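You operate a simulated robot arm through the tools that you are given. There is no shell and no other tool. Be economical: measure what you need, move in short steps, check, and stop when the job is done.

You run a simulated robot arm. Do the job below in one go: nothing can be reset, and whatever is moved stays where it is left.

TASK
Leak-test the black gasket in the tester, then sort it by the result.
Fine: green tray for PASS, red tray for FAIL; vent before you unlatch; the lid goes on the black mat.

Only the result counts: the job must be done as asked and must still hold three seconds after the hand-in. Knocking over, shifting, dropping, spilling or breaking anything else fails it. Lids that push on must go on centred and level and be pressed home; caps that screw on are set level and turned clockwise until they are tight.

THE ROBOT
A 6-joint arm with a two-finger parallel gripper, fixed in place. Base frame: the origin is at the foot of the arm, x ahead of it, y to its left, z up; the work surface is at about z = 0. Lengths are in m, angles in degrees, forces in N, time in s.
With the tool pointing down near the work surface it reaches from about 0.14 to 0.58 m from the base axis. Its first joint turns from -66.0 to 66.0 degrees. Payload 2.1 kg.
The tool frame sits at the grasp point between the pads (the TCP): z along the fingers, y along the line on which they close. The tips reach 0.03 m beyond it. Largest opening 0.094 m; finger width 0.028, thickness 0.01; the body of the gripper, 0.05 by 0.096 m, starts 0.055 m behind the TCP.
Orientation is that of the tool frame in the base frame, as a unit quaternion [w, x, y, z]. With the fingers straight down and closing along the base's y, the tool's x points along the base's -x, its y along +y and its z along -z.

THE INTERFACE
- The arm moves only by the tool servo_tool. Its argument "targets" is one flat list of numbers, 7 for each row, row after row: the closure, from 0 (fully open) to 1 (shut), then the shift along the base's x, y, z in m, then the turn, a rotation vector about the base's x, y, z in degrees. In form: [fingers, x, y, z, wx, wy, wz, fingers, x, y, z, wx, wy, wz, ...]. A call has 1 to 12 rows; each row shifts and turns the commanded pose from where the row before left it. Each row takes 0.2 s and may step no farther than 0.05 m and 8.6 degrees from the row before; otherwise, or with a gripper value out of range, the whole call is refused. A pose out of reach is approached as far as the arm can. The call stops where the force on the tool passes 90 N (or 10 N more than at its start, if that is more) or the arm is blocked; 0.2 s more then pass. The fingers move at their own pace (about 0.072 m/s each) and stop on an object; they squeeze with about 21 N. The grip force told is the motor's: it shows also when the fingers shut on nothing. Time passes only in rows, and 0.2 s behind the last, so rows that do not move let the fingers close. It gives the time, the measured TCP pose, the force on the tool (base axes), the opening and the grip force at its end, in the units of the frame above (readings bear some noise), and new pictures: "show" is both (left out), scene, wrist or none.
- Cameras (640 x 400 px; columns grow to the right, rows downward): "scene" is fixed at [0.0516, -0.3698, 0.4886]; the picture's right is [0.80, -0.61, 0.00], its down [-0.32, -0.42, -0.85] and it looks along [0.51, 0.67, -0.53] (base axes); focal length 214 px, centre (320, 200). "wrist" rides on the gripper at [-0.037, 0, -0.058] in the tool frame; the picture's right is [0.00, -1.00, 0.00], its down [0.97, 0.00, -0.24] and it looks along [0.24, 0.00, 0.97] (tool axes); focal length 218 px, centre (320, 200). There is no depth. A picture from a camera that has moved, and an enlarged one, comes with that camera's place and axes in the base frame and with its lens.
- inspect(camera, box): a new picture of the part [left, top, right, bottom] of that camera's present view, enlarged. No time passes.
- job_done(): hands the job in; it is judged then, once.

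Go step by step. Nothing tells you positions but the pictures and the camera data: compare them with the known pose of the tool, close in by small moves and look again before you grip or let go. The budget is 120 turns and 170 pictures, counting those below and the enlarged ones. Unless the task says otherwise, let go and move clear before handing in, and close with one line.

The tools are called by a JSON object that holds its "fn" and its "kwargs". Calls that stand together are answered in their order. servo_tool: Moves the arm, as the interface text tells. Its arguments: {"type":"object","properties":{"targets":{"type":"array","items":{"type":"number"}},"show":{"type":"string","enum":["both","scene","wrist","none"]}},"required":["targets"]} The other tools are called the same way: inspect (camera, box) takes an enlarged picture of a part of a camera's view; job_done () hands the job in.

At the start:

```text
clock: 0.0
eef_pos: [0.3474, -0.1167, 0.4166]
orientation: [0.0, 0.0, 1.0, 0.0]
wrist_force: [0.7, 0.0, 0.0]
width: 0.094
grip_force: 0.1
```

scene: 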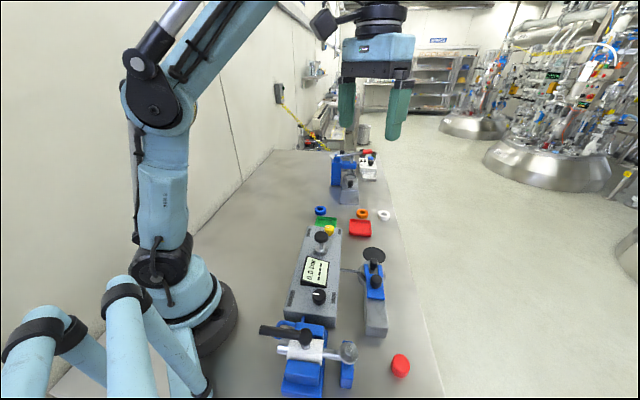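
wrist: 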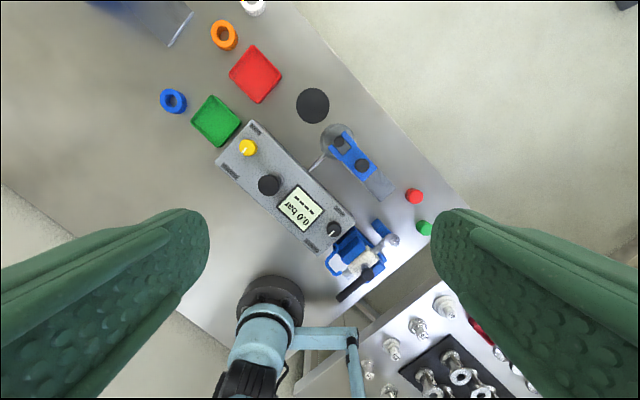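

I see a tester console with display, several knobs, a blue lever fixture, trays and gaskets. I'll look at enlarged pictures first.

{"fn": "inspect", "kwargs": {"camera": "scene", "box": [240, 220, 440, 400]}}

{"fn": "inspect", "kwargs": {"camera": "wrist", "box": [200, 80, 440, 310]}}

{"fn": "inspect", "kwargs": {"camera": "scene", "box": [290, 130, 420, 250]}}

```text
2.22 times, centred on (340, 310) of scene
camera zoom: at [0.0516, -0.3698, 0.4886], right [0.8, -0.61, 0.0], down [-0.32, -0.42, -0.85], along [0.51, 0.67, -0.53], focal length 477 px, centre (276, -44)
```

zoom: 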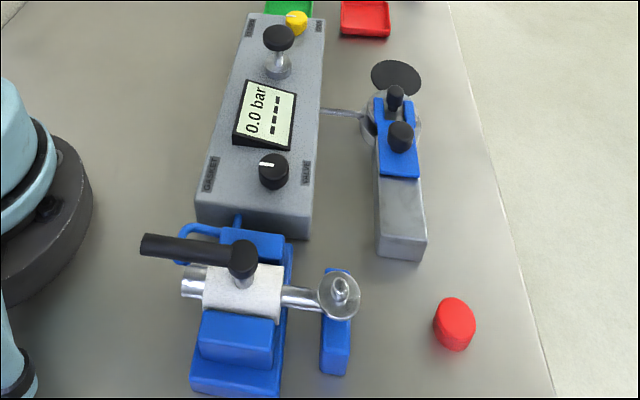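

```text
1.74 times, centred on (320, 195) of wrist
camera zoom: at [0.3842, -0.1165, 0.4743], right [0.0, -1.0, 0.0], down [-0.97, 0.0, 0.24], along [-0.24, 0.0, -0.97], focal length 380 px, centre (320, 209)
```

zoom: 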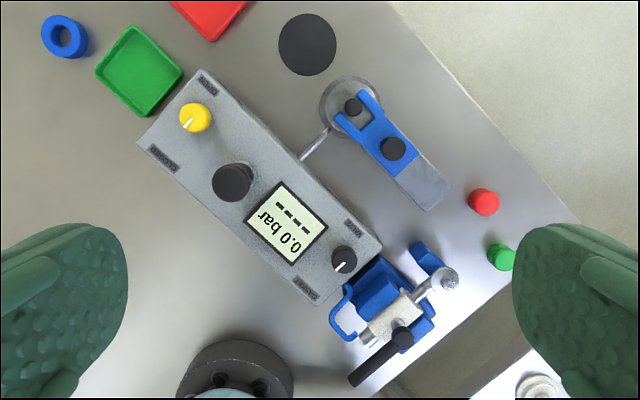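

```text
3.33 times, centred on (355, 190) of scene
camera zoom: at [0.0516, -0.3698, 0.4886], right [0.8, -0.61, 0.0], down [-0.32, -0.42, -0.85], along [0.51, 0.67, -0.53], focal length 715 px, centre (203, 233)
```

zoom: 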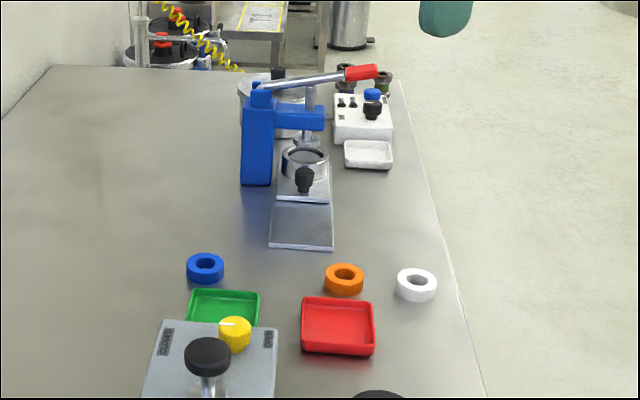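

The console has a yellow knob, a black palm button, a display and a second black knob. The chamber sits beside it with a lid and a blue sliding fork. I'll move the camera closer to read the labels.

{"fn": "servo_tool", "kwargs": {"targets": [0, 0, 0.01, -0.045, 0, 0, 0, 0, 0, 0.01, -0.045, 0, 0, 0, 0, 0, 0.01, -0.045, 0, 0, 0, 0, 0, 0, 0, 0, 0, 0]}}

{"fn": "inspect", "kwargs": {"camera": "wrist", "box": [190, 100, 350, 200]}}

{"fn": "inspect", "kwargs": {"camera": "wrist", "box": [260, 190, 420, 290]}}

{"fn": "inspect", "kwargs": {"camera": "wrist", "box": [320, 70, 480, 200]}}

```text
clock: 1.0
eef_pos: [0.347, -0.086, 0.28]
orientation: [0.0, 0.0, 1.0, 0.0]
wrist_force: [-0.5, -0.1, 0.4]
width: 0.094
grip_force: 0.1
camera wrist: at [0.3834, -0.0851, 0.3379], right [0.0, -1.0, 0.0], down [-0.97, 0.0, 0.24], along [-0.24, 0.0, -0.97], focal length 218 px, centre (320, 200)
```

scene: 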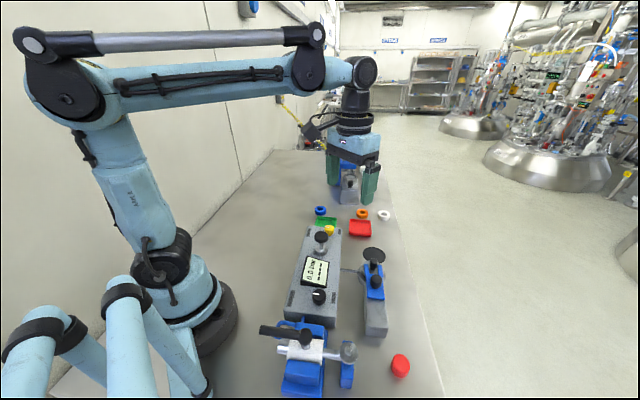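
wrist: 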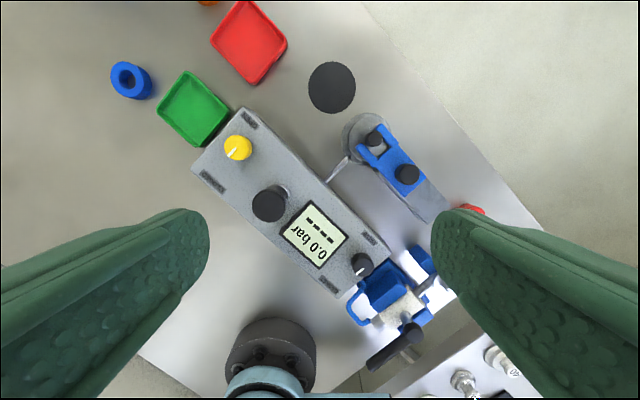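

```text
4.00 times, centred on (270, 150) of wrist
camera zoom: at [0.3834, -0.0851, 0.3379], right [0.0, -1.0, 0.0], down [-0.97, 0.0, 0.24], along [-0.24, 0.0, -0.97], focal length 873 px, centre (520, 400)
```

zoom: 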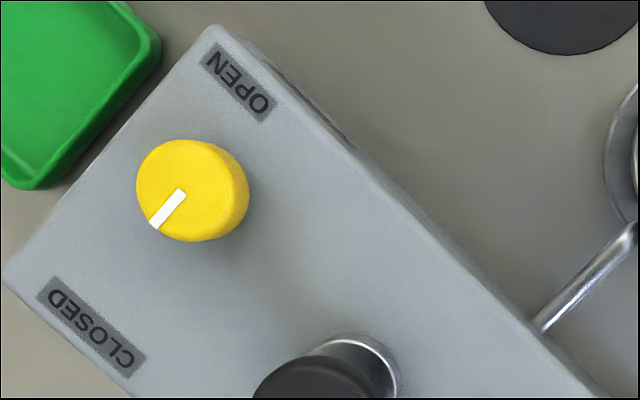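

```text
4.00 times, centred on (340, 240) of wrist
camera zoom: at [0.3834, -0.0851, 0.3379], right [0.0, -1.0, 0.0], down [-0.97, 0.0, 0.24], along [-0.24, 0.0, -0.97], focal length 873 px, centre (240, 40)
```

zoom: 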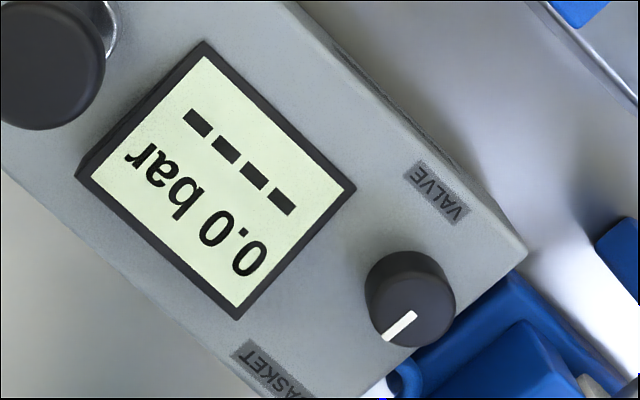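

```text
3.08 times, centred on (400, 135) of wrist
camera zoom: at [0.3834, -0.0851, 0.3379], right [0.0, -1.0, 0.0], down [-0.97, 0.0, 0.24], along [-0.24, 0.0, -0.97], focal length 672 px, centre (74, 400)
```

zoom: 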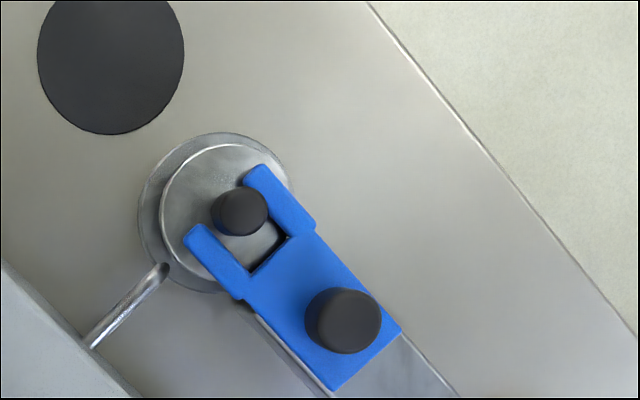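

The vent (yellow) already points to CLOSED and the selector to GASKET, and the fork covers the lid. The palm button is at about (0.318, -0.027, 0.10), so I'll close the fingers and hover over it.

{"fn": "servo_tool", "kwargs": {"targets": [1, -0.015, 0.03, -0.02, 0, 0, 0, 1, -0.014, 0.029, -0.03, 0, 0, 0, 1, 0, 0, -0.03, 0, 0, 0, 1, 0, 0, -0.03, 0, 0, 0, 1, 0, 0, 0, 0, 0, 0, 1, 0, 0, 0, 0, 0, 0]}}

{"fn": "inspect", "kwargs": {"camera": "scene", "box": [260, 180, 400, 310]}}

```text
clock: 2.4
eef_pos: [0.3188, -0.0287, 0.1712]
orientation: [0.0, 0.0, 1.0, 0.0]
wrist_force: [0.2, -0.7, 0.3]
width: 0.0
grip_force: 20.8
camera wrist: at [0.3555, -0.0273, 0.2293], right [0.0, -1.0, 0.0], down [-0.97, 0.0, 0.24], along [-0.24, 0.0, -0.97], focal length 218 px, centre (320, 200)
```

scene: 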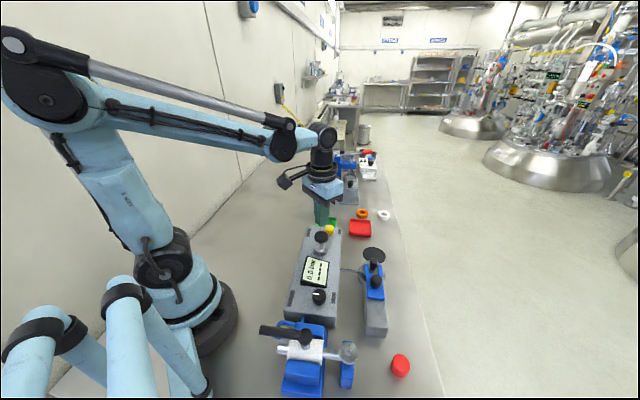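
wrist: 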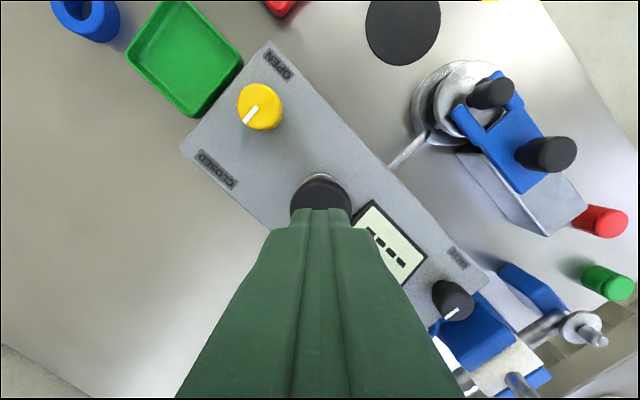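

```text
3.08 times, centred on (330, 245) of scene
camera zoom: at [0.0516, -0.3698, 0.4886], right [0.8, -0.61, 0.0], down [-0.32, -0.42, -0.85], along [0.51, 0.67, -0.53], focal length 660 px, centre (289, 62)
```

zoom: 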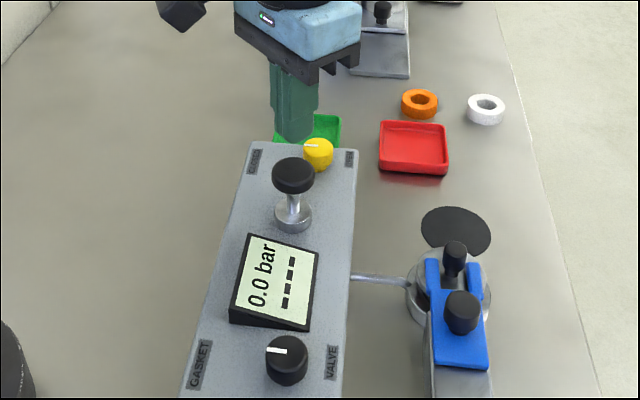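

The fingertips are over the cap. I'll press down slowly.

{"fn": "servo_tool", "kwargs": {"targets": [1, 0, 0, -0.03, 0, 0, 0, 1, 0, 0, -0.01, 0, 0, 0, 1, 0, 0, -0.005, 0, 0, 0, 1, 0, 0, -0.005, 0, 0, 0], "show": "scene"}}

{"fn": "inspect", "kwargs": {"camera": "scene", "box": [260, 180, 400, 310]}}

```text
clock: 3.4
eef_pos: [0.3171, -0.0278, 0.1214]
orientation: [-0.001, 0.0, 1.0, 0.0]
wrist_force: [1.5, -0.3, 4.5]
width: 0.0001
grip_force: 21.1
```

scene: 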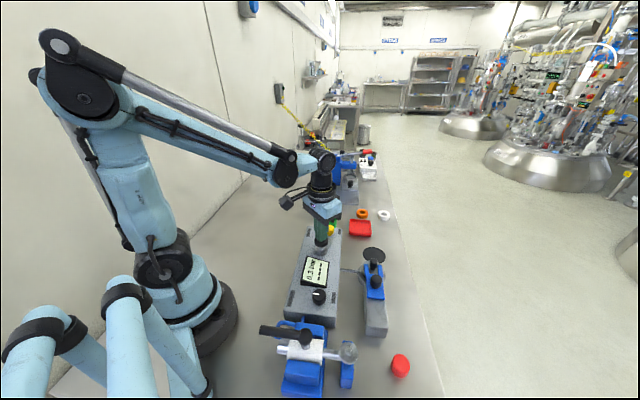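

```text
3.08 times, centred on (330, 245) of scene
camera zoom: at [0.0516, -0.3698, 0.4886], right [0.8, -0.61, 0.0], down [-0.32, -0.42, -0.85], along [0.51, 0.67, -0.53], focal length 660 px, centre (289, 62)
```

zoom: 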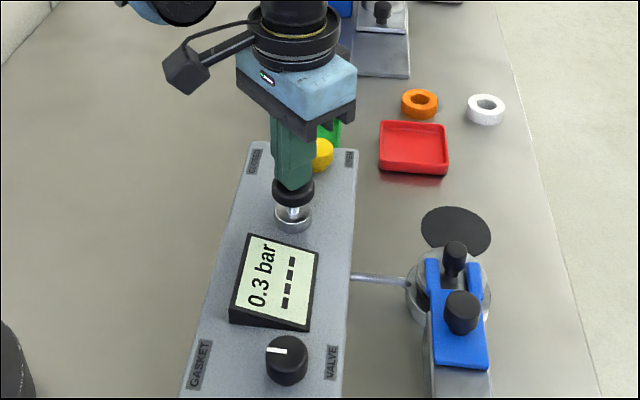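

The button is a pump, and the pressure rises with each stroke. I'll finish this stroke and see how far it goes.

{"fn": "servo_tool", "kwargs": {"targets": [1, 0, 0, -0.006, 0, 0, 0, 1, 0, 0, -0.006, 0, 0, 0, 1, 0, 0, -0.006, 0, 0, 0], "show": "none"}}

{"fn": "inspect", "kwargs": {"camera": "scene", "box": [260, 180, 400, 310]}}

```text
clock: 4.2
eef_pos: [0.3181, -0.0283, 0.1051]
orientation: [-0.002, 0.0, 1.0, 0.0]
wrist_force: [-10.7, -0.3, 73.6]
width: 0.0
grip_force: 20.7
```

```text
3.08 times, centred on (330, 245) of scene
camera zoom: at [0.0514, -0.3697, 0.4886], right [0.8, -0.61, 0.0], down [-0.32, -0.42, -0.85], along [0.51, 0.67, -0.53], focal length 660 px, centre (289, 62)
```

zoom: 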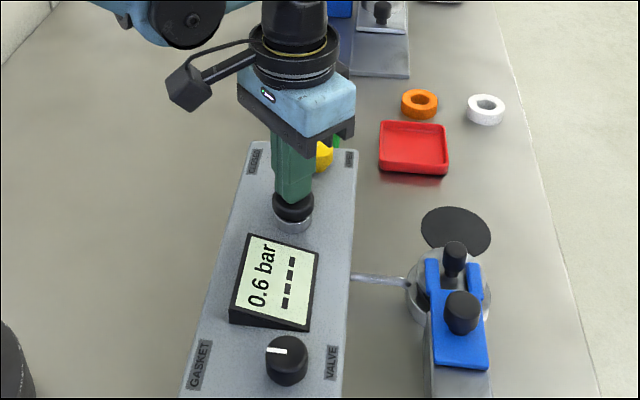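

The stroke ends at TCP z of about 0.105 and gives 0.6 bar. I'll repeat the strokes.

{"fn": "servo_tool", "kwargs": {"targets": [1, 0, 0, 0.03, 0, 0, 0, 1, 0, 0, 0, 0, 0, 0, 1, 0, 0, -0.014, 0, 0, 0, 1, 0, 0, -0.014, 0, 0, 0, 1, 0, 0, 0.028, 0, 0, 0, 1, 0, 0, 0, 0, 0, 0, 1, 0, 0, -0.014, 0, 0, 0, 1, 0, 0, -0.014, 0, 0, 0], "show": "none"}}

{"fn": "inspect", "kwargs": {"camera": "scene", "box": [260, 180, 400, 310]}}

```text
clock: 6.0
eef_pos: [0.3183, -0.0265, 0.106]
orientation: [-0.002, 0.0, 1.0, 0.001]
wrist_force: [-4.7, 6.8, 39.7]
width: 0.0
grip_force: 21.7
```

```text
3.08 times, centred on (330, 245) of scene
camera zoom: at [0.0515, -0.3698, 0.4886], right [0.8, -0.61, 0.0], down [-0.32, -0.42, -0.85], along [0.51, 0.67, -0.53], focal length 660 px, centre (289, 62)
```

zoom: 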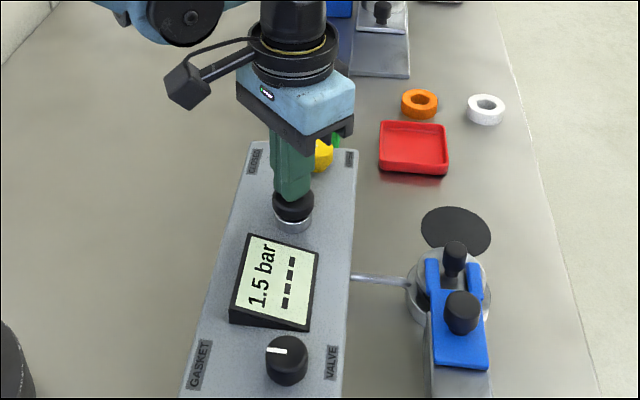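

The gauge reads 1.5 bar and is still climbing with each stroke, so I'll continue.

{"fn": "servo_tool", "kwargs": {"targets": [1, 0, 0, 0.028, 0, 0, 0, 1, 0, 0, 0, 0, 0, 0, 1, 0, 0, -0.014, 0, 0, 0, 1, 0, 0, -0.014, 0, 0, 0, 1, 0, 0, 0.028, 0, 0, 0, 1, 0, 0, 0, 0, 0, 0], "show": "none"}}

{"fn": "inspect", "kwargs": {"camera": "scene", "box": [260, 180, 400, 310]}}

```text
clock: 7.4
eef_pos: [0.3191, -0.0269, 0.1326]
orientation: [0.0, -0.001, 1.0, 0.0]
wrist_force: [-0.9, -0.9, 2.2]
width: 0.0001
grip_force: 21.3
```

```text
3.08 times, centred on (330, 245) of scene
camera zoom: at [0.0516, -0.3698, 0.4886], right [0.8, -0.61, 0.0], down [-0.32, -0.42, -0.85], along [0.51, 0.67, -0.53], focal length 660 px, centre (289, 62)
```

zoom: 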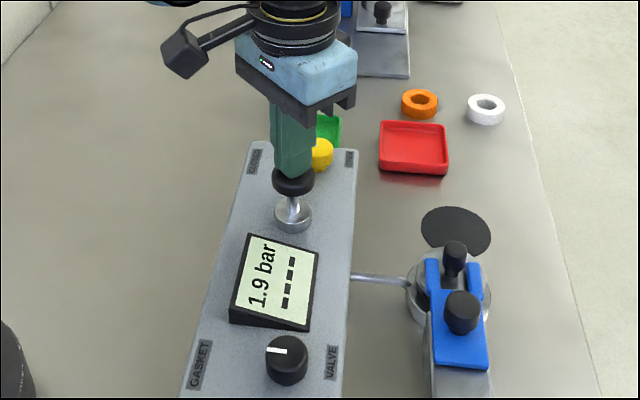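

At 1.9 bar there is still no verdict. One more stroke, then I'll wait briefly.

{"fn": "servo_tool", "kwargs": {"targets": [1, 0, 0, -0.014, 0, 0, 0, 1, 0, 0, -0.014, 0, 0, 0, 1, 0, 0, 0.028, 0, 0, 0, 1, 0, 0, 0, 0, 0, 0], "show": "none"}}

{"fn": "inspect", "kwargs": {"camera": "scene", "box": [260, 180, 400, 310]}}

```text
clock: 8.4
eef_pos: [0.3182, -0.0274, 0.1353]
orientation: [0.0, 0.0, 1.0, 0.0]
wrist_force: [0.9, -0.6, 1.7]
width: 0.0001
grip_force: 21.3
```

```text
3.08 times, centred on (330, 245) of scene
camera zoom: at [0.0516, -0.3698, 0.4886], right [0.8, -0.61, 0.0], down [-0.32, -0.42, -0.85], along [0.51, 0.67, -0.53], focal length 660 px, centre (289, 62)
```

zoom: 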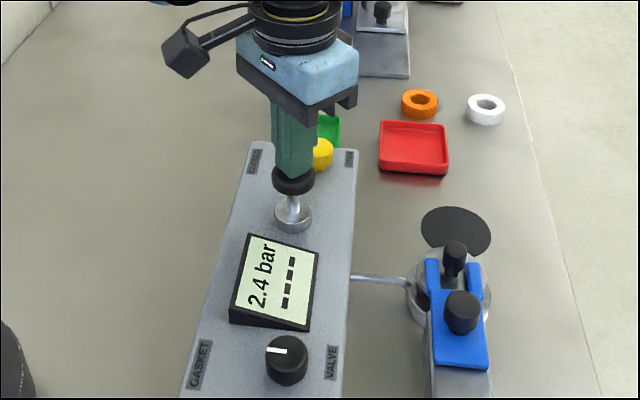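

Now 2.4 bar. I'll wait to see whether a verdict appears.

{"fn": "servo_tool", "kwargs": {"targets": [1, 0, 0, 0.005, 0, 0, 0, 1, 0, 0, 0, 0, 0, 0, 1, 0, 0, 0, 0, 0, 0, 1, 0, 0, 0, 0, 0, 0, 1, 0, 0, 0, 0, 0, 0, 1, 0, 0, 0, 0, 0, 0, 1, 0, 0, 0, 0, 0, 0, 1, 0, 0, 0, 0, 0, 0], "show": "none"}}

{"fn": "inspect", "kwargs": {"camera": "scene", "box": [260, 180, 400, 310]}}

```text
clock: 10.2
eef_pos: [0.3195, -0.0279, 0.1393]
orientation: [0.0, 0.0, 1.0, 0.0]
wrist_force: [0.0, 0.5, 0.2]
width: 0.0
grip_force: 21.1
```

```text
3.08 times, centred on (330, 245) of scene
camera zoom: at [0.0516, -0.3698, 0.4886], right [0.8, -0.61, 0.0], down [-0.32, -0.42, -0.85], along [0.51, 0.67, -0.53], focal length 660 px, centre (289, 62)
```

zoom: 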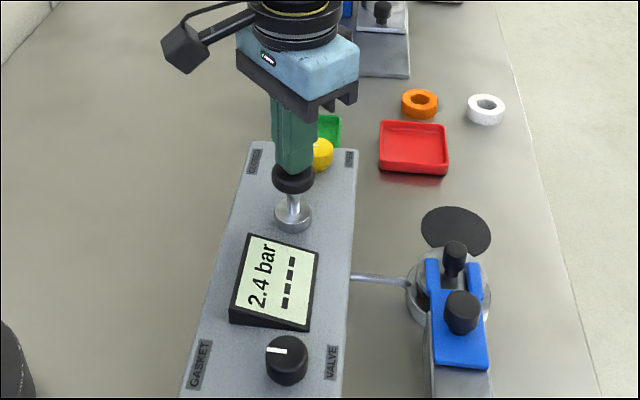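

The pressure holds at 2.4 bar with no verdict, so the threshold must be higher. I'll pump again.

{"fn": "servo_tool", "kwargs": {"targets": [1, 0, 0, -0.016, 0, 0, 0, 1, 0, 0, -0.018, 0, 0, 0, 1, 0, 0, 0.029, 0, 0, 0, 1, 0, 0, 0, 0, 0, 0], "show": "none"}}

{"fn": "inspect", "kwargs": {"camera": "scene", "box": [260, 180, 400, 310]}}

```text
clock: 11.2
eef_pos: [0.3204, -0.0287, 0.1326]
orientation: [0.0, 0.0, 1.0, 0.0]
wrist_force: [-0.6, -1.0, 1.6]
width: 0.0001
grip_force: 21.3
```

```text
3.08 times, centred on (330, 245) of scene
camera zoom: at [0.0516, -0.3698, 0.4886], right [0.8, -0.61, 0.0], down [-0.32, -0.42, -0.85], along [0.51, 0.67, -0.53], focal length 660 px, centre (289, 62)
```

zoom: 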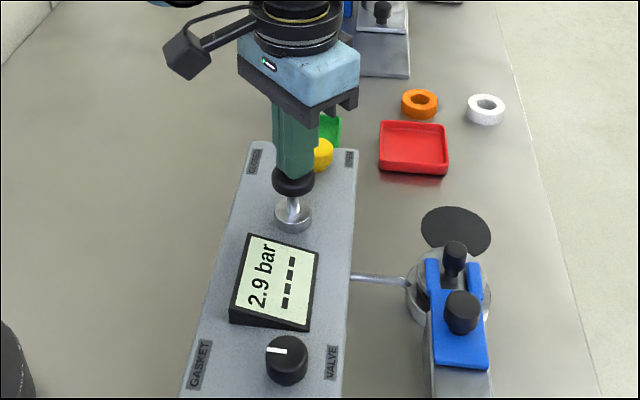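

Now 2.9 bar. One more stroke and a wait.

{"fn": "servo_tool", "kwargs": {"targets": [1, 0, 0, -0.014, 0, 0, 0, 1, 0, 0, -0.015, 0, 0, 0, 1, 0, 0, 0.029, 0, 0, 0, 1, 0, 0, 0, 0, 0, 0], "show": "none"}}

{"fn": "inspect", "kwargs": {"camera": "scene", "box": [260, 180, 400, 310]}}

```text
clock: 12.2
eef_pos: [0.3183, -0.0279, 0.1355]
orientation: [-0.001, 0.0, 1.0, 0.0]
wrist_force: [-0.9, -0.7, 1.7]
width: 0.0
grip_force: 21.2
```

```text
3.08 times, centred on (330, 245) of scene
camera zoom: at [0.0516, -0.3698, 0.4886], right [0.8, -0.61, 0.0], down [-0.32, -0.42, -0.85], along [0.51, 0.67, -0.53], focal length 660 px, centre (289, 62)
```

zoom: 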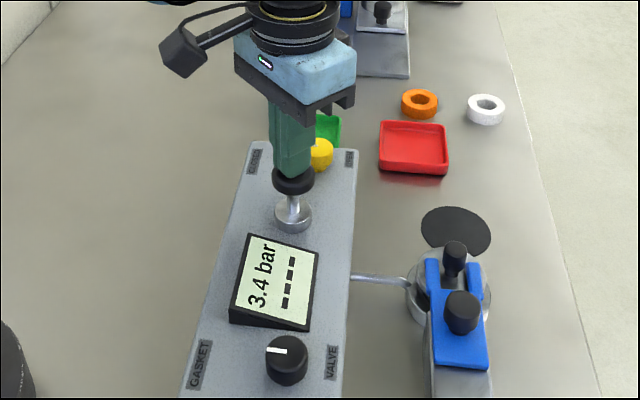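

Now 3.4 bar. I'll wait a little to see the display respond.

{"fn": "servo_tool", "kwargs": {"targets": [1, 0, 0, 0.0, 0, 0, 0, 1, 0, 0, 0, 0, 0, 0, 1, 0, 0, 0, 0, 0, 0, 1, 0, 0, 0, 0, 0, 0, 1, 0, 0, 0, 0, 0, 0, 1, 0, 0, 0, 0, 0, 0, 1, 0, 0, 0, 0, 0, 0, 1, 0, 0, 0, 0, 0, 0], "show": "none"}}

{"fn": "inspect", "kwargs": {"camera": "scene", "box": [260, 180, 400, 310]}}

```text
clock: 14.0
eef_pos: [0.3179, -0.0272, 0.1346]
orientation: [0.0, 0.0, 1.0, 0.0]
wrist_force: [1.0, 0.5, 1.9]
width: 0.0003
grip_force: 21.4
```

```text
3.08 times, centred on (330, 245) of scene
camera zoom: at [0.0516, -0.3698, 0.4886], right [0.8, -0.61, 0.0], down [-0.32, -0.42, -0.85], along [0.51, 0.67, -0.53], focal length 660 px, centre (289, 62)
```

zoom: 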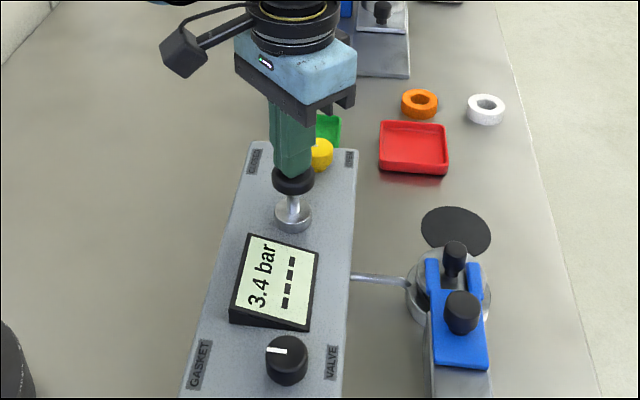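

It still shows dashes at 3.4 bar. I'll continue one stroke at a time, with a pause after each.

{"fn": "servo_tool", "kwargs": {"targets": [1, 0, 0, -0.014, 0, 0, 0, 1, 0, 0, -0.015, 0, 0, 0, 1, 0, 0, 0.029, 0, 0, 0, 1, 0, 0, 0, 0, 0, 0, 1, 0, 0, 0, 0, 0, 0, 1, 0, 0, 0, 0, 0, 0], "show": "none"}}

{"fn": "inspect", "kwargs": {"camera": "scene", "box": [260, 180, 400, 310]}}

```text
clock: 15.4
eef_pos: [0.3206, -0.0288, 0.1363]
orientation: [0.0, 0.0, 1.0, 0.0]
wrist_force: [-0.1, -0.5, 1.7]
width: 0.0002
grip_force: 20.8
```

```text
3.08 times, centred on (330, 245) of scene
camera zoom: at [0.0516, -0.3698, 0.4886], right [0.8, -0.61, 0.0], down [-0.32, -0.42, -0.85], along [0.51, 0.67, -0.53], focal length 660 px, centre (289, 62)
```

zoom: 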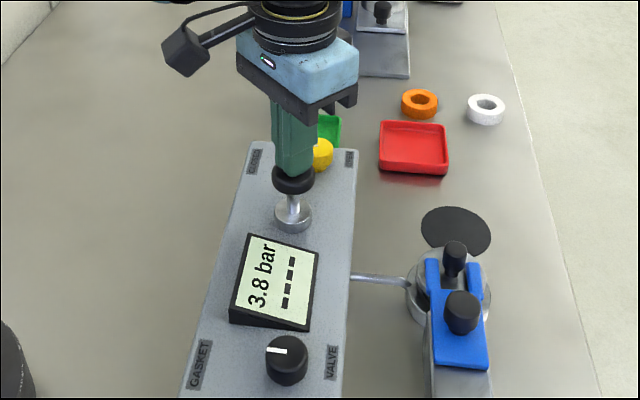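

Now 3.8 bar. Another stroke.

{"fn": "servo_tool", "kwargs": {"targets": [1, 0, 0, -0.014, 0, 0, 0, 1, 0, 0, -0.015, 0, 0, 0, 1, 0, 0, 0.029, 0, 0, 0, 1, 0, 0, 0, 0, 0, 0, 1, 0, 0, 0, 0, 0, 0, 1, 0, 0, 0, 0, 0, 0], "show": "none"}}

{"fn": "inspect", "kwargs": {"camera": "scene", "box": [260, 180, 400, 310]}}

```text
clock: 16.8
eef_pos: [0.3174, -0.027, 0.1336]
orientation: [0.0, -0.001, 1.0, 0.001]
wrist_force: [1.4, 1.0, 1.9]
width: 0.0
grip_force: 21.1
```

```text
3.08 times, centred on (330, 245) of scene
camera zoom: at [0.0516, -0.3698, 0.4886], right [0.8, -0.61, 0.0], down [-0.32, -0.42, -0.85], along [0.51, 0.67, -0.53], focal length 660 px, centre (289, 62)
```

zoom: 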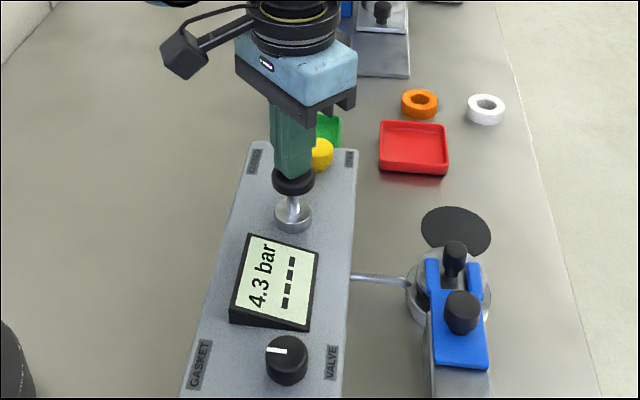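

At 4.3 bar I'll wait longer before adding more pressure.

{"fn": "servo_tool", "kwargs": {"targets": [1, 0, 0, 0.01, 0, 0, 0, 1, 0, 0, 0, 0, 0, 0, 1, 0, 0, 0, 0, 0, 0, 1, 0, 0, 0, 0, 0, 0, 1, 0, 0, 0, 0, 0, 0, 1, 0, 0, 0, 0, 0, 0, 1, 0, 0, 0, 0, 0, 0, 1, 0, 0, 0, 0, 0, 0, 1, 0, 0, 0, 0, 0, 0, 1, 0, 0, 0, 0, 0, 0, 1, 0, 0, 0, 0, 0, 0, 1, 0, 0, 0, 0, 0, 0], "show": "none"}}

{"fn": "servo_tool", "kwargs": {"targets": [1, 0, 0, 0.0, 0, 0, 0, 1, 0, 0, 0, 0, 0, 0, 1, 0, 0, 0, 0, 0, 0, 1, 0, 0, 0, 0, 0, 0, 1, 0, 0, 0, 0, 0, 0, 1, 0, 0, 0, 0, 0, 0, 1, 0, 0, 0, 0, 0, 0, 1, 0, 0, 0, 0, 0, 0, 1, 0, 0, 0, 0, 0, 0, 1, 0, 0, 0, 0, 0, 0, 1, 0, 0, 0, 0, 0, 0, 1, 0, 0, 0, 0, 0, 0], "show": "none"}}

{"fn": "inspect", "kwargs": {"camera": "scene", "box": [260, 180, 400, 310]}}

```text
clock: 19.4
eef_pos: [0.3182, -0.0277, 0.1443]
orientation: [0.0, 0.0, 1.0, 0.001]
wrist_force: [0.6, 0.1, 0.1]
width: 0.0002
grip_force: 20.8
```

```text
clock: 22.0
eef_pos: [0.3169, -0.0282, 0.1443]
orientation: [-0.001, 0.0, 1.0, 0.0]
wrist_force: [-0.9, 0.5, 0.8]
width: 0.0
grip_force: 20.7
```

```text
3.08 times, centred on (330, 245) of scene
camera zoom: at [0.0516, -0.3698, 0.4886], right [0.8, -0.61, 0.0], down [-0.32, -0.42, -0.85], along [0.51, 0.67, -0.53], focal length 660 px, centre (289, 62)
```

zoom: 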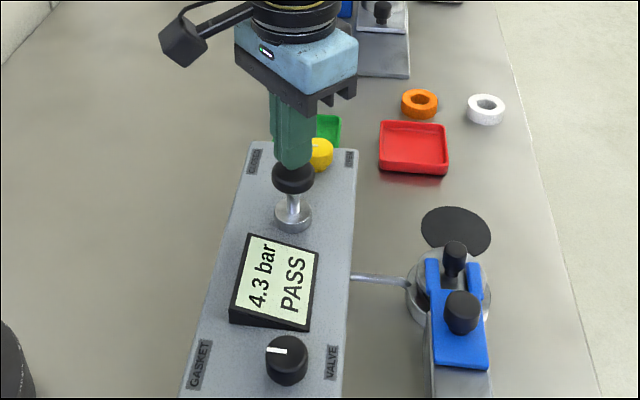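

The verdict is PASS with the selector on GASKET. Next is venting with the yellow knob, so I'll rise and look at it from above.

{"fn": "servo_tool", "kwargs": {"targets": [1, 0, 0, 0.04, 0, 0, 0, 0, 0.03, 0.022, 0.02, 0, 0, 0, 0, 0.025, 0.022, 0, 0, 0, 0, 0, 0, 0, 0, 0, 0, 0, 0, 0, 0, 0, 0, 0, 0], "show": "wrist"}}

{"fn": "inspect", "kwargs": {"camera": "scene", "box": [290, 190, 390, 270]}}

```text
clock: 23.2
eef_pos: [0.3739, 0.0166, 0.2024]
orientation: [0.0, 0.0, 1.0, 0.0]
wrist_force: [0.4, 0.1, -0.4]
width: 0.0939
grip_force: 0.1
camera wrist: at [0.41, 0.0168, 0.2603], right [0.0, -1.0, 0.0], down [-0.97, 0.0, 0.24], along [-0.24, 0.0, -0.97], focal length 218 px, centre (320, 200)
```

wrist: 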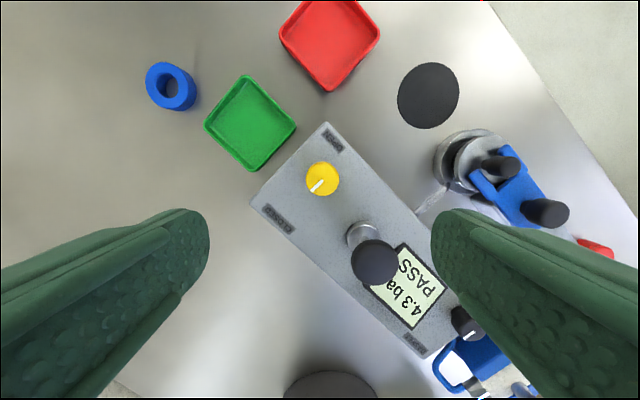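

```text
5.00 times, centred on (340, 230) of scene
camera zoom: at [0.0516, -0.3698, 0.4886], right [0.8, -0.61, 0.0], down [-0.32, -0.42, -0.85], along [0.51, 0.67, -0.53], focal length 1072 px, centre (220, 50)
```

zoom: 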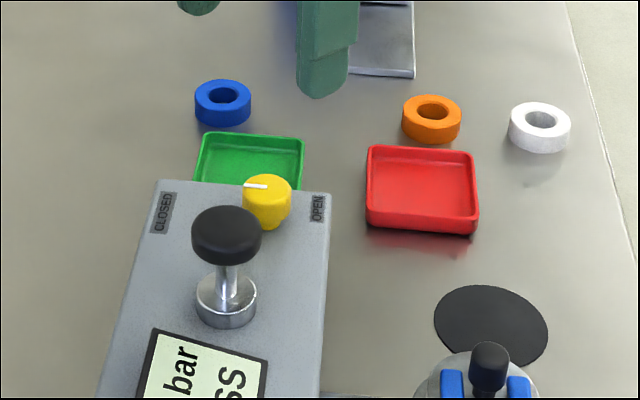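

The yellow knob is at about (0.381, 0.015), top at z 0.07. I'll descend around it and grip.

{"fn": "servo_tool", "kwargs": {"targets": [0.35, 0.0075, -0.0015, -0.03, 0, 0, 0, 0.35, 0, 0, -0.03, 0, 0, 0, 0.35, 0, 0, -0.03, 0, 0, 0, 0.35, 0, 0, -0.014, 0, 0, 0, 0.35, 0, 0, 0, 0, 0, 0]}}

{"fn": "inspect", "kwargs": {"camera": "scene", "box": [290, 190, 390, 270]}}

```text
clock: 24.4
eef_pos: [0.3814, 0.0139, 0.0974]
orientation: [0.0, 0.0, 1.0, -0.001]
wrist_force: [1.2, 0.4, 0.3]
width: 0.0611
grip_force: 0.1
camera wrist: at [0.4183, 0.0148, 0.1567], right [0.0, -1.0, 0.0], down [-0.97, 0.0, 0.24], along [-0.24, 0.0, -0.97], focal length 218 px, centre (320, 200)
```

scene: 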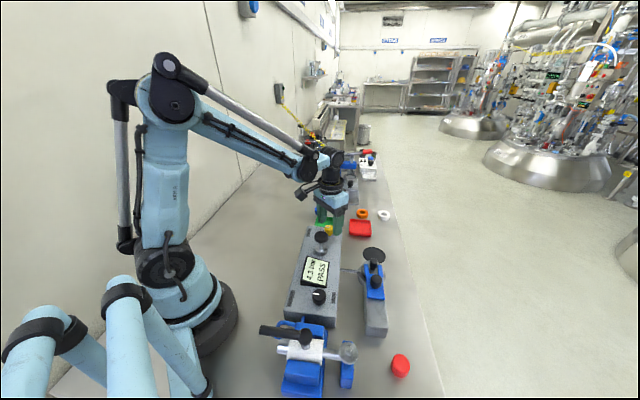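
wrist: 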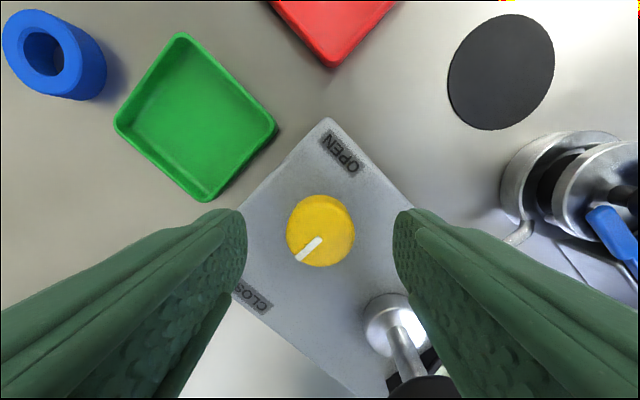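

```text
5.00 times, centred on (340, 230) of scene
camera zoom: at [0.0516, -0.3698, 0.4886], right [0.8, -0.61, 0.0], down [-0.32, -0.42, -0.85], along [0.51, 0.67, -0.53], focal length 1072 px, centre (220, 50)
```

zoom: 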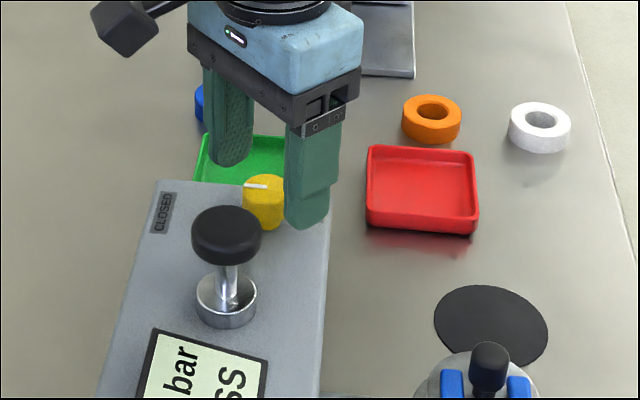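

The knob is centred between the fingers. I'll go down, grip, and try turning counter-clockwise a little.

{"fn": "servo_tool", "kwargs": {"targets": [0.35, 0, 0, -0.013, 0, 0, 0, 1, 0, 0, 0, 0, 0, 0, 1, 0, 0, 0, 0, 0, 0, 1, 0, 0, 0, 0, 0, 0, 1, 0, 0, 0, 0, 0, 8, 1, 0, 0, 0, 0, 0, 8, 1, 0, 0, 0, 0, 0, 8], "show": "wrist"}}

{"fn": "inspect", "kwargs": {"camera": "scene", "box": [270, 200, 370, 300]}}

```text
clock: 26.0
eef_pos: [0.3823, 0.013, 0.0871]
orientation: [0.0, -0.209, 0.978, 0.0]
wrist_force: [1.2, -11.4, 2.8]
width: 0.0292
grip_force: 45.3
camera wrist: at [0.4147, 0.0298, 0.1447], right [0.41, -0.91, 0.0], down [-0.89, -0.4, 0.24], along [-0.22, -0.1, -0.97], focal length 218 px, centre (320, 200)
```

wrist: 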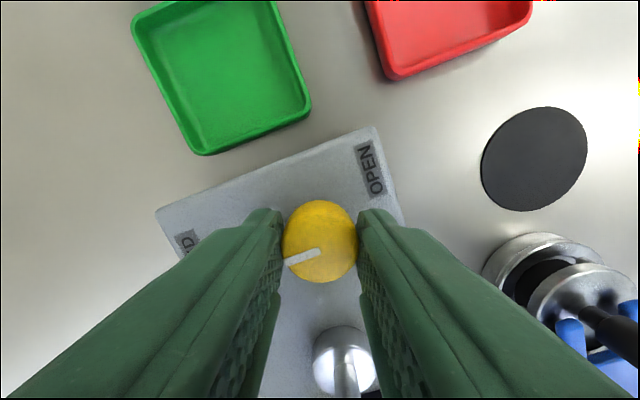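

```text
4.00 times, centred on (320, 250) of scene
camera zoom: at [0.0516, -0.3698, 0.4886], right [0.8, -0.61, 0.0], down [-0.32, -0.42, -0.85], along [0.51, 0.67, -0.53], focal length 858 px, centre (320, 0)
```

zoom: 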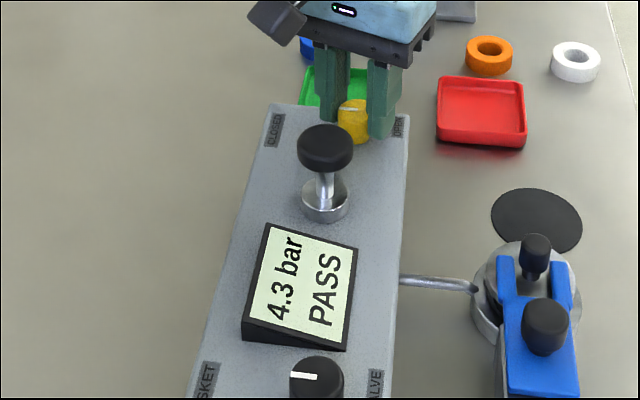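

The knob slipped at a stop: the tick did not move with the fingers. The other way (clockwise) must be right, so I'll turn that way.

{"fn": "servo_tool", "kwargs": {"targets": [1, 0, 0, 0, 0, 0, -8, 1, 0, 0, 0, 0, 0, -8, 1, 0, 0, 0, 0, 0, -8, 1, 0, 0, 0, 0, 0, -8, 1, 0, 0, 0, 0, 0, -8, 1, 0, 0, 0, 0, 0, -8, 1, 0, 0, 0, 0, 0, -8], "show": "wrist"}}

{"fn": "inspect", "kwargs": {"camera": "scene", "box": [270, 200, 370, 300]}}

```text
clock: 27.6
eef_pos: [0.3805, 0.0142, 0.0864]
orientation: [0.0, 0.277, 0.961, 0.0]
wrist_force: [1.0, -11.8, 27.0]
width: 0.0293
grip_force: 44.8
camera wrist: at [0.4121, -0.0047, 0.1438], right [-0.53, -0.85, 0.0], down [-0.82, 0.52, 0.24], along [-0.2, 0.13, -0.97], focal length 218 px, centre (320, 200)
```

wrist: 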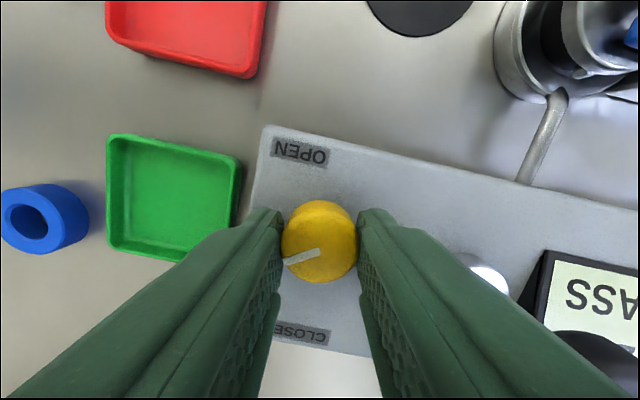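

```text
4.00 times, centred on (320, 250) of scene
camera zoom: at [0.0515, -0.3698, 0.4886], right [0.8, -0.61, 0.0], down [-0.32, -0.42, -0.85], along [0.51, 0.67, -0.53], focal length 858 px, centre (320, 0)
```

zoom: 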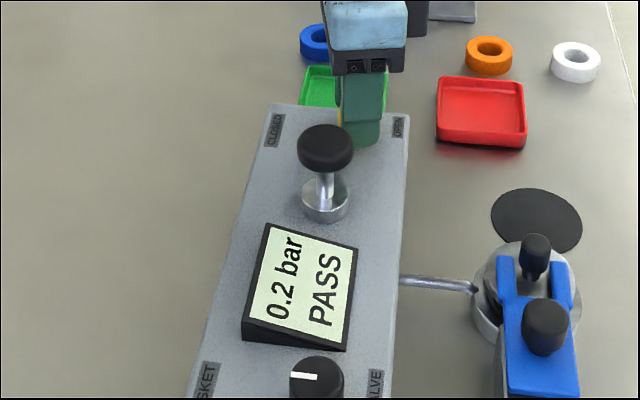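

It's venting: 0.2 bar and falling. I'll keep turning toward OPEN.

{"fn": "servo_tool", "kwargs": {"targets": [1, 0, 0, 0.001, 0, 0, -8, 1, 0, 0, 0, 0, 0, -8, 1, 0, 0, 0, 0, 0, -8, 1, 0, 0, 0, 0, 0, -8, 1, 0, 0, 0, 0, 0, -8, 1, 0, 0, 0, 0, 0, -8], "show": "wrist"}}

{"fn": "inspect", "kwargs": {"camera": "scene", "box": [270, 200, 370, 300]}}

```text
clock: 29.0
eef_pos: [0.382, 0.014, 0.0872]
orientation: [-0.001, 0.643, 0.766, 0.002]
wrist_force: [14.4, 9.3, -35.6]
width: 0.0287
grip_force: 44.8
camera wrist: at [0.3872, -0.0209, 0.1448], right [-0.98, -0.17, 0.0], down [-0.17, 0.96, 0.24], along [-0.04, 0.24, -0.97], focal length 218 px, centre (320, 200)
```

wrist: 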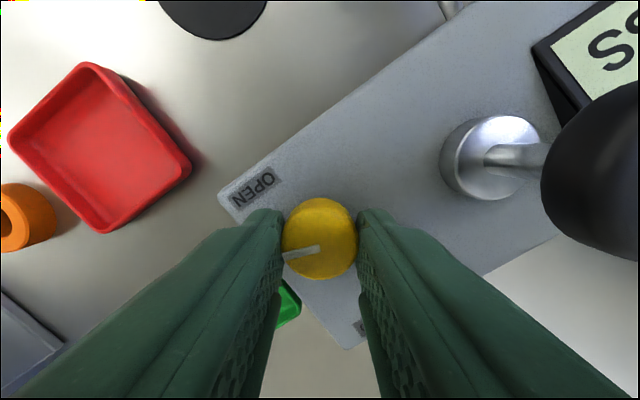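

```text
4.00 times, centred on (320, 250) of scene
camera zoom: at [0.0518, -0.3698, 0.4886], right [0.8, -0.61, 0.0], down [-0.32, -0.42, -0.85], along [0.51, 0.67, -0.53], focal length 858 px, centre (320, 0)
```

zoom: 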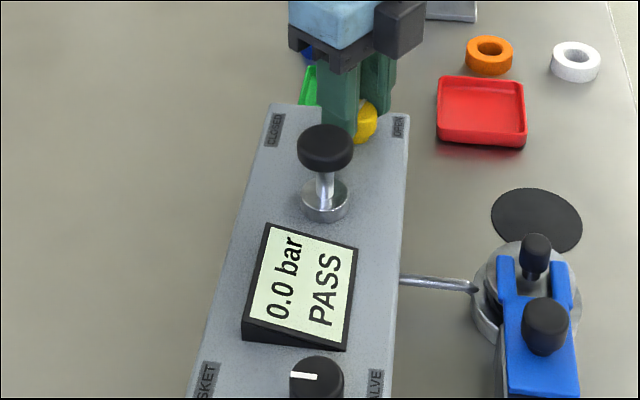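

The pressure is 0.0. To be certain, I'll turn the knob on toward OPEN.

{"fn": "servo_tool", "kwargs": {"targets": [1, 0, 0, -0.0005, 0, 0, -8, 1, 0, 0, 0, 0, 0, -8, 1, 0, 0, 0, 0, 0, -8, 1, 0, 0, 0, 0, 0, -8, 1, 0, 0, 0, 0, 0, -8, 1, 0, 0, 0, 0, 0, -8, 1, 0, 0, 0, 0, 0, -8], "show": "wrist"}}

```text
clock: 30.6
eef_pos: [0.3803, 0.0145, 0.0864]
orientation: [0.001, 0.927, 0.374, 0.0]
wrist_force: [1.8, -5.9, -8.7]
width: 0.0287
grip_force: 45.2
camera wrist: at [0.3543, -0.011, 0.145], right [-0.69, 0.72, 0.0], down [0.7, 0.67, 0.24], along [0.17, 0.16, -0.97], focal length 218 px, centre (320, 200)
```

wrist: 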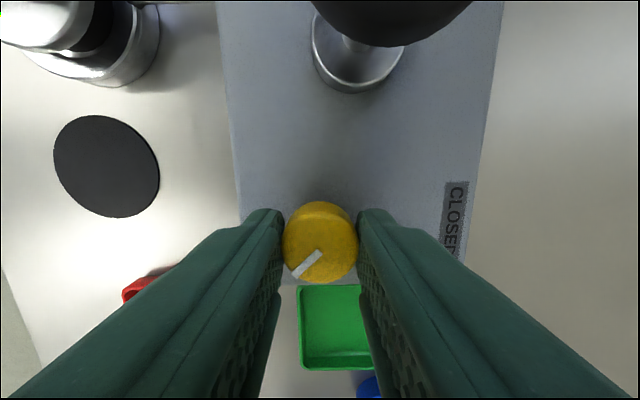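

The knob reached its open stop, the tick slipping in the pads. I'll release, rise and move to view the chamber and fork; the fingers now close across the rail direction.

{"fn": "servo_tool", "kwargs": {"targets": [0.3, 0, 0, 0, 0, 0, 0, 0.3, 0, 0, 0, 0, 0, 0, 0.3, 0, 0, 0.05, 0, 0, 0, 0.3, 0, 0, 0.05, 0, 0, 0, 0, 0, -0.045, 0.02, 0, 0, 0, 0, 0, -0.045, 0.02, 0, 0, 0, 0, 0, -0.045, 0, 0, 0, 0, 0, 0, -0.045, 0, 0, 0, 0, 0, 0, 0, 0, 0, 0, 0]}}

{"fn": "inspect", "kwargs": {"camera": "scene", "box": [270, 200, 410, 340]}}

```text
clock: 32.6
eef_pos: [0.3852, -0.1662, 0.2254]
orientation: [0.0, 0.927, 0.375, 0.001]
wrist_force: [-0.2, -0.7, -0.3]
width: 0.0939
grip_force: 0.0
camera wrist: at [0.3572, -0.1908, 0.283], right [-0.7, 0.72, 0.0], down [0.7, 0.67, 0.24], along [0.17, 0.17, -0.97], focal length 218 px, centre (320, 200)
```

scene: 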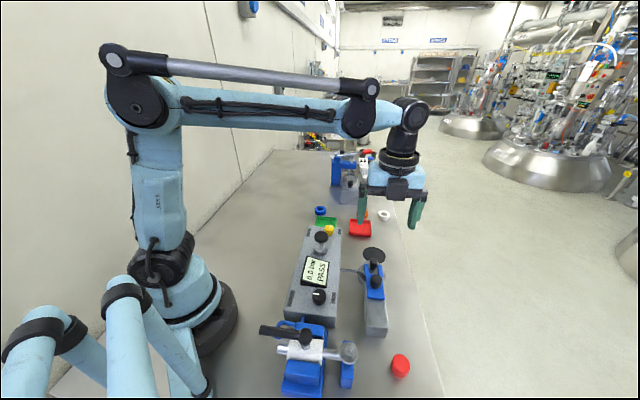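
wrist: 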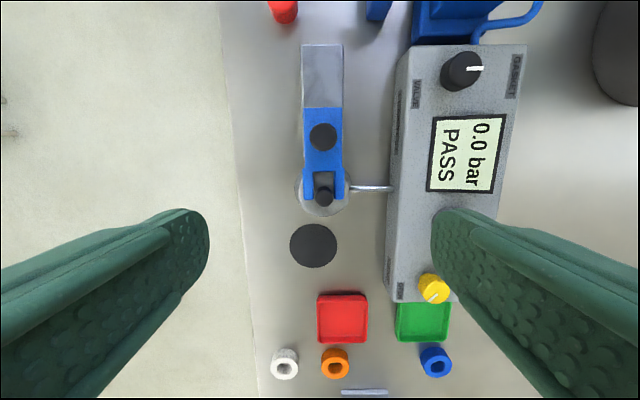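

```text
2.86 times, centred on (340, 270) of scene
camera zoom: at [0.0516, -0.3698, 0.4886], right [0.8, -0.61, 0.0], down [-0.32, -0.42, -0.85], along [0.51, 0.67, -0.53], focal length 613 px, centre (263, 0)
```

zoom: 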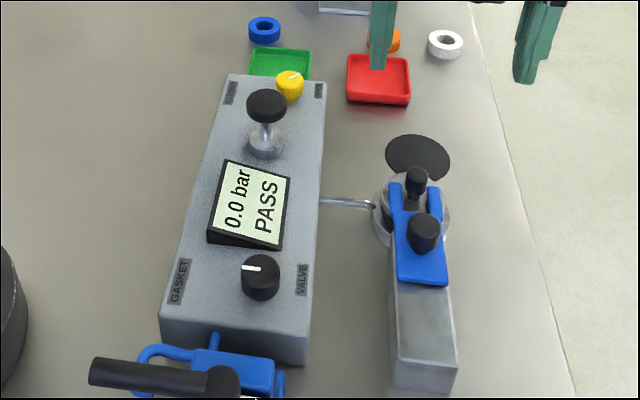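

With the rail aligned vertically in the wrist view, the fork knob is at about (0.349, -0.193), top z 0.075. The lid knob is at about (0.390, -0.153). I'll descend over the fork knob.

{"fn": "servo_tool", "kwargs": {"targets": [0.4, -0.018, -0.0135, -0.03, 0, 0, 0, 0.4, -0.018, -0.0135, -0.03, 0, 0, 0, 0.4, 0, 0, -0.03, 0, 0, 0, 0.4, 0, 0, -0.03, 0, 0, 0, 0.4, 0, 0, 0, 0, 0, 0], "show": "wrist"}}

{"fn": "inspect", "kwargs": {"camera": "scene", "box": [320, 220, 440, 340]}}

```text
clock: 33.8
eef_pos: [0.3457, -0.1921, 0.1067]
orientation: [0.0, 0.927, 0.376, 0.0]
wrist_force: [-0.3, -0.2, -0.4]
width: 0.0562
grip_force: 0.0
camera wrist: at [0.319, -0.2174, 0.1646], right [-0.69, 0.72, 0.0], down [0.7, 0.67, 0.24], along [0.17, 0.17, -0.97], focal length 218 px, centre (320, 200)
```

wrist: 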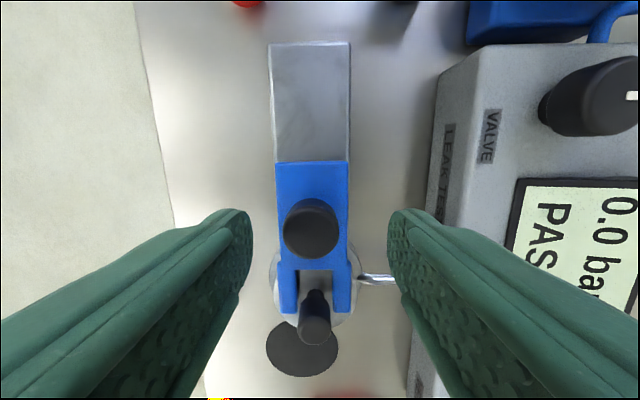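

```text
3.33 times, centred on (380, 280) of scene
camera zoom: at [0.0516, -0.3698, 0.4886], right [0.8, -0.61, 0.0], down [-0.32, -0.42, -0.85], along [0.51, 0.67, -0.53], focal length 715 px, centre (120, -67)
```

zoom: 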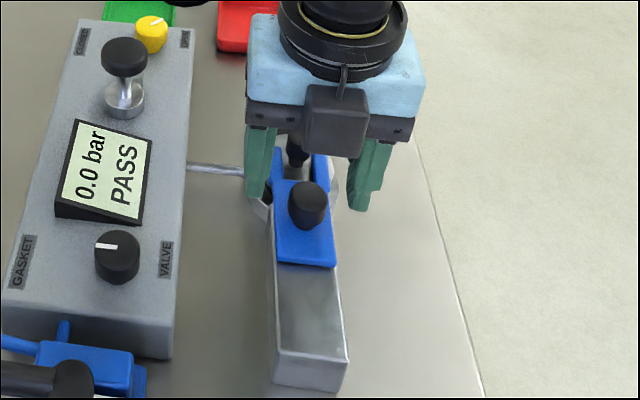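

The knob is about 4 mm off to the side of the finger centre. I'll correct that, lower and grip.

{"fn": "servo_tool", "kwargs": {"targets": [0.4, 0.0028, -0.0029, -0.01, 0, 0, 0, 0.4, 0, 0, -0.01, 0, 0, 0, 1, 0, 0, 0, 0, 0, 0, 1, 0, 0, 0, 0, 0, 0, 1, 0, 0, 0, 0, 0, 0], "show": "wrist"}}

{"fn": "inspect", "kwargs": {"camera": "scene", "box": [320, 220, 440, 340]}}

```text
clock: 35.0
eef_pos: [0.3489, -0.1946, 0.0872]
orientation: [0.0, 0.927, 0.375, 0.0]
wrist_force: [-2.6, 2.2, -2.4]
width: 0.0247
grip_force: 44.8
camera wrist: at [0.3221, -0.2202, 0.1449], right [-0.69, 0.72, 0.0], down [0.7, 0.67, 0.24], along [0.17, 0.17, -0.97], focal length 218 px, centre (320, 200)
```

wrist: 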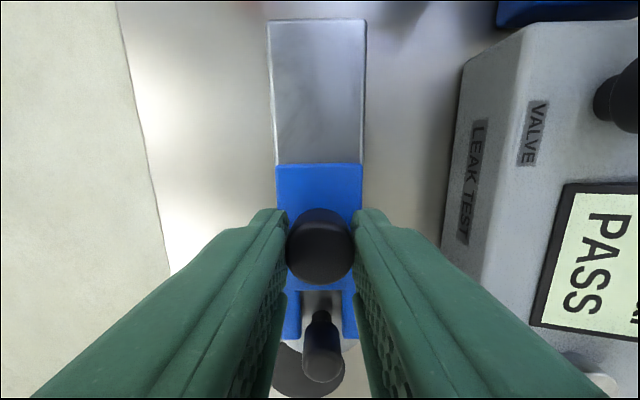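

```text
3.33 times, centred on (380, 280) of scene
camera zoom: at [0.0516, -0.3698, 0.4886], right [0.8, -0.61, 0.0], down [-0.32, -0.42, -0.85], along [0.51, 0.67, -0.53], focal length 715 px, centre (120, -67)
```

zoom: 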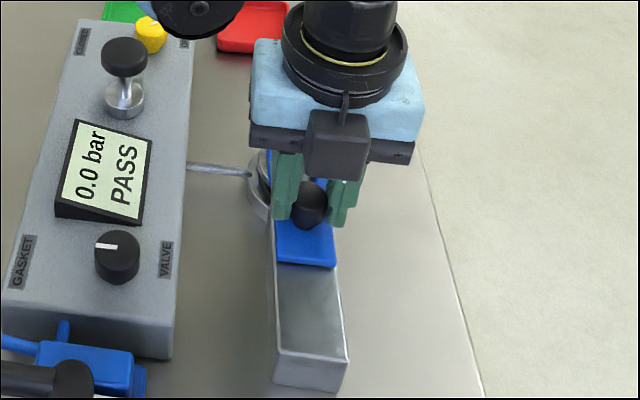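

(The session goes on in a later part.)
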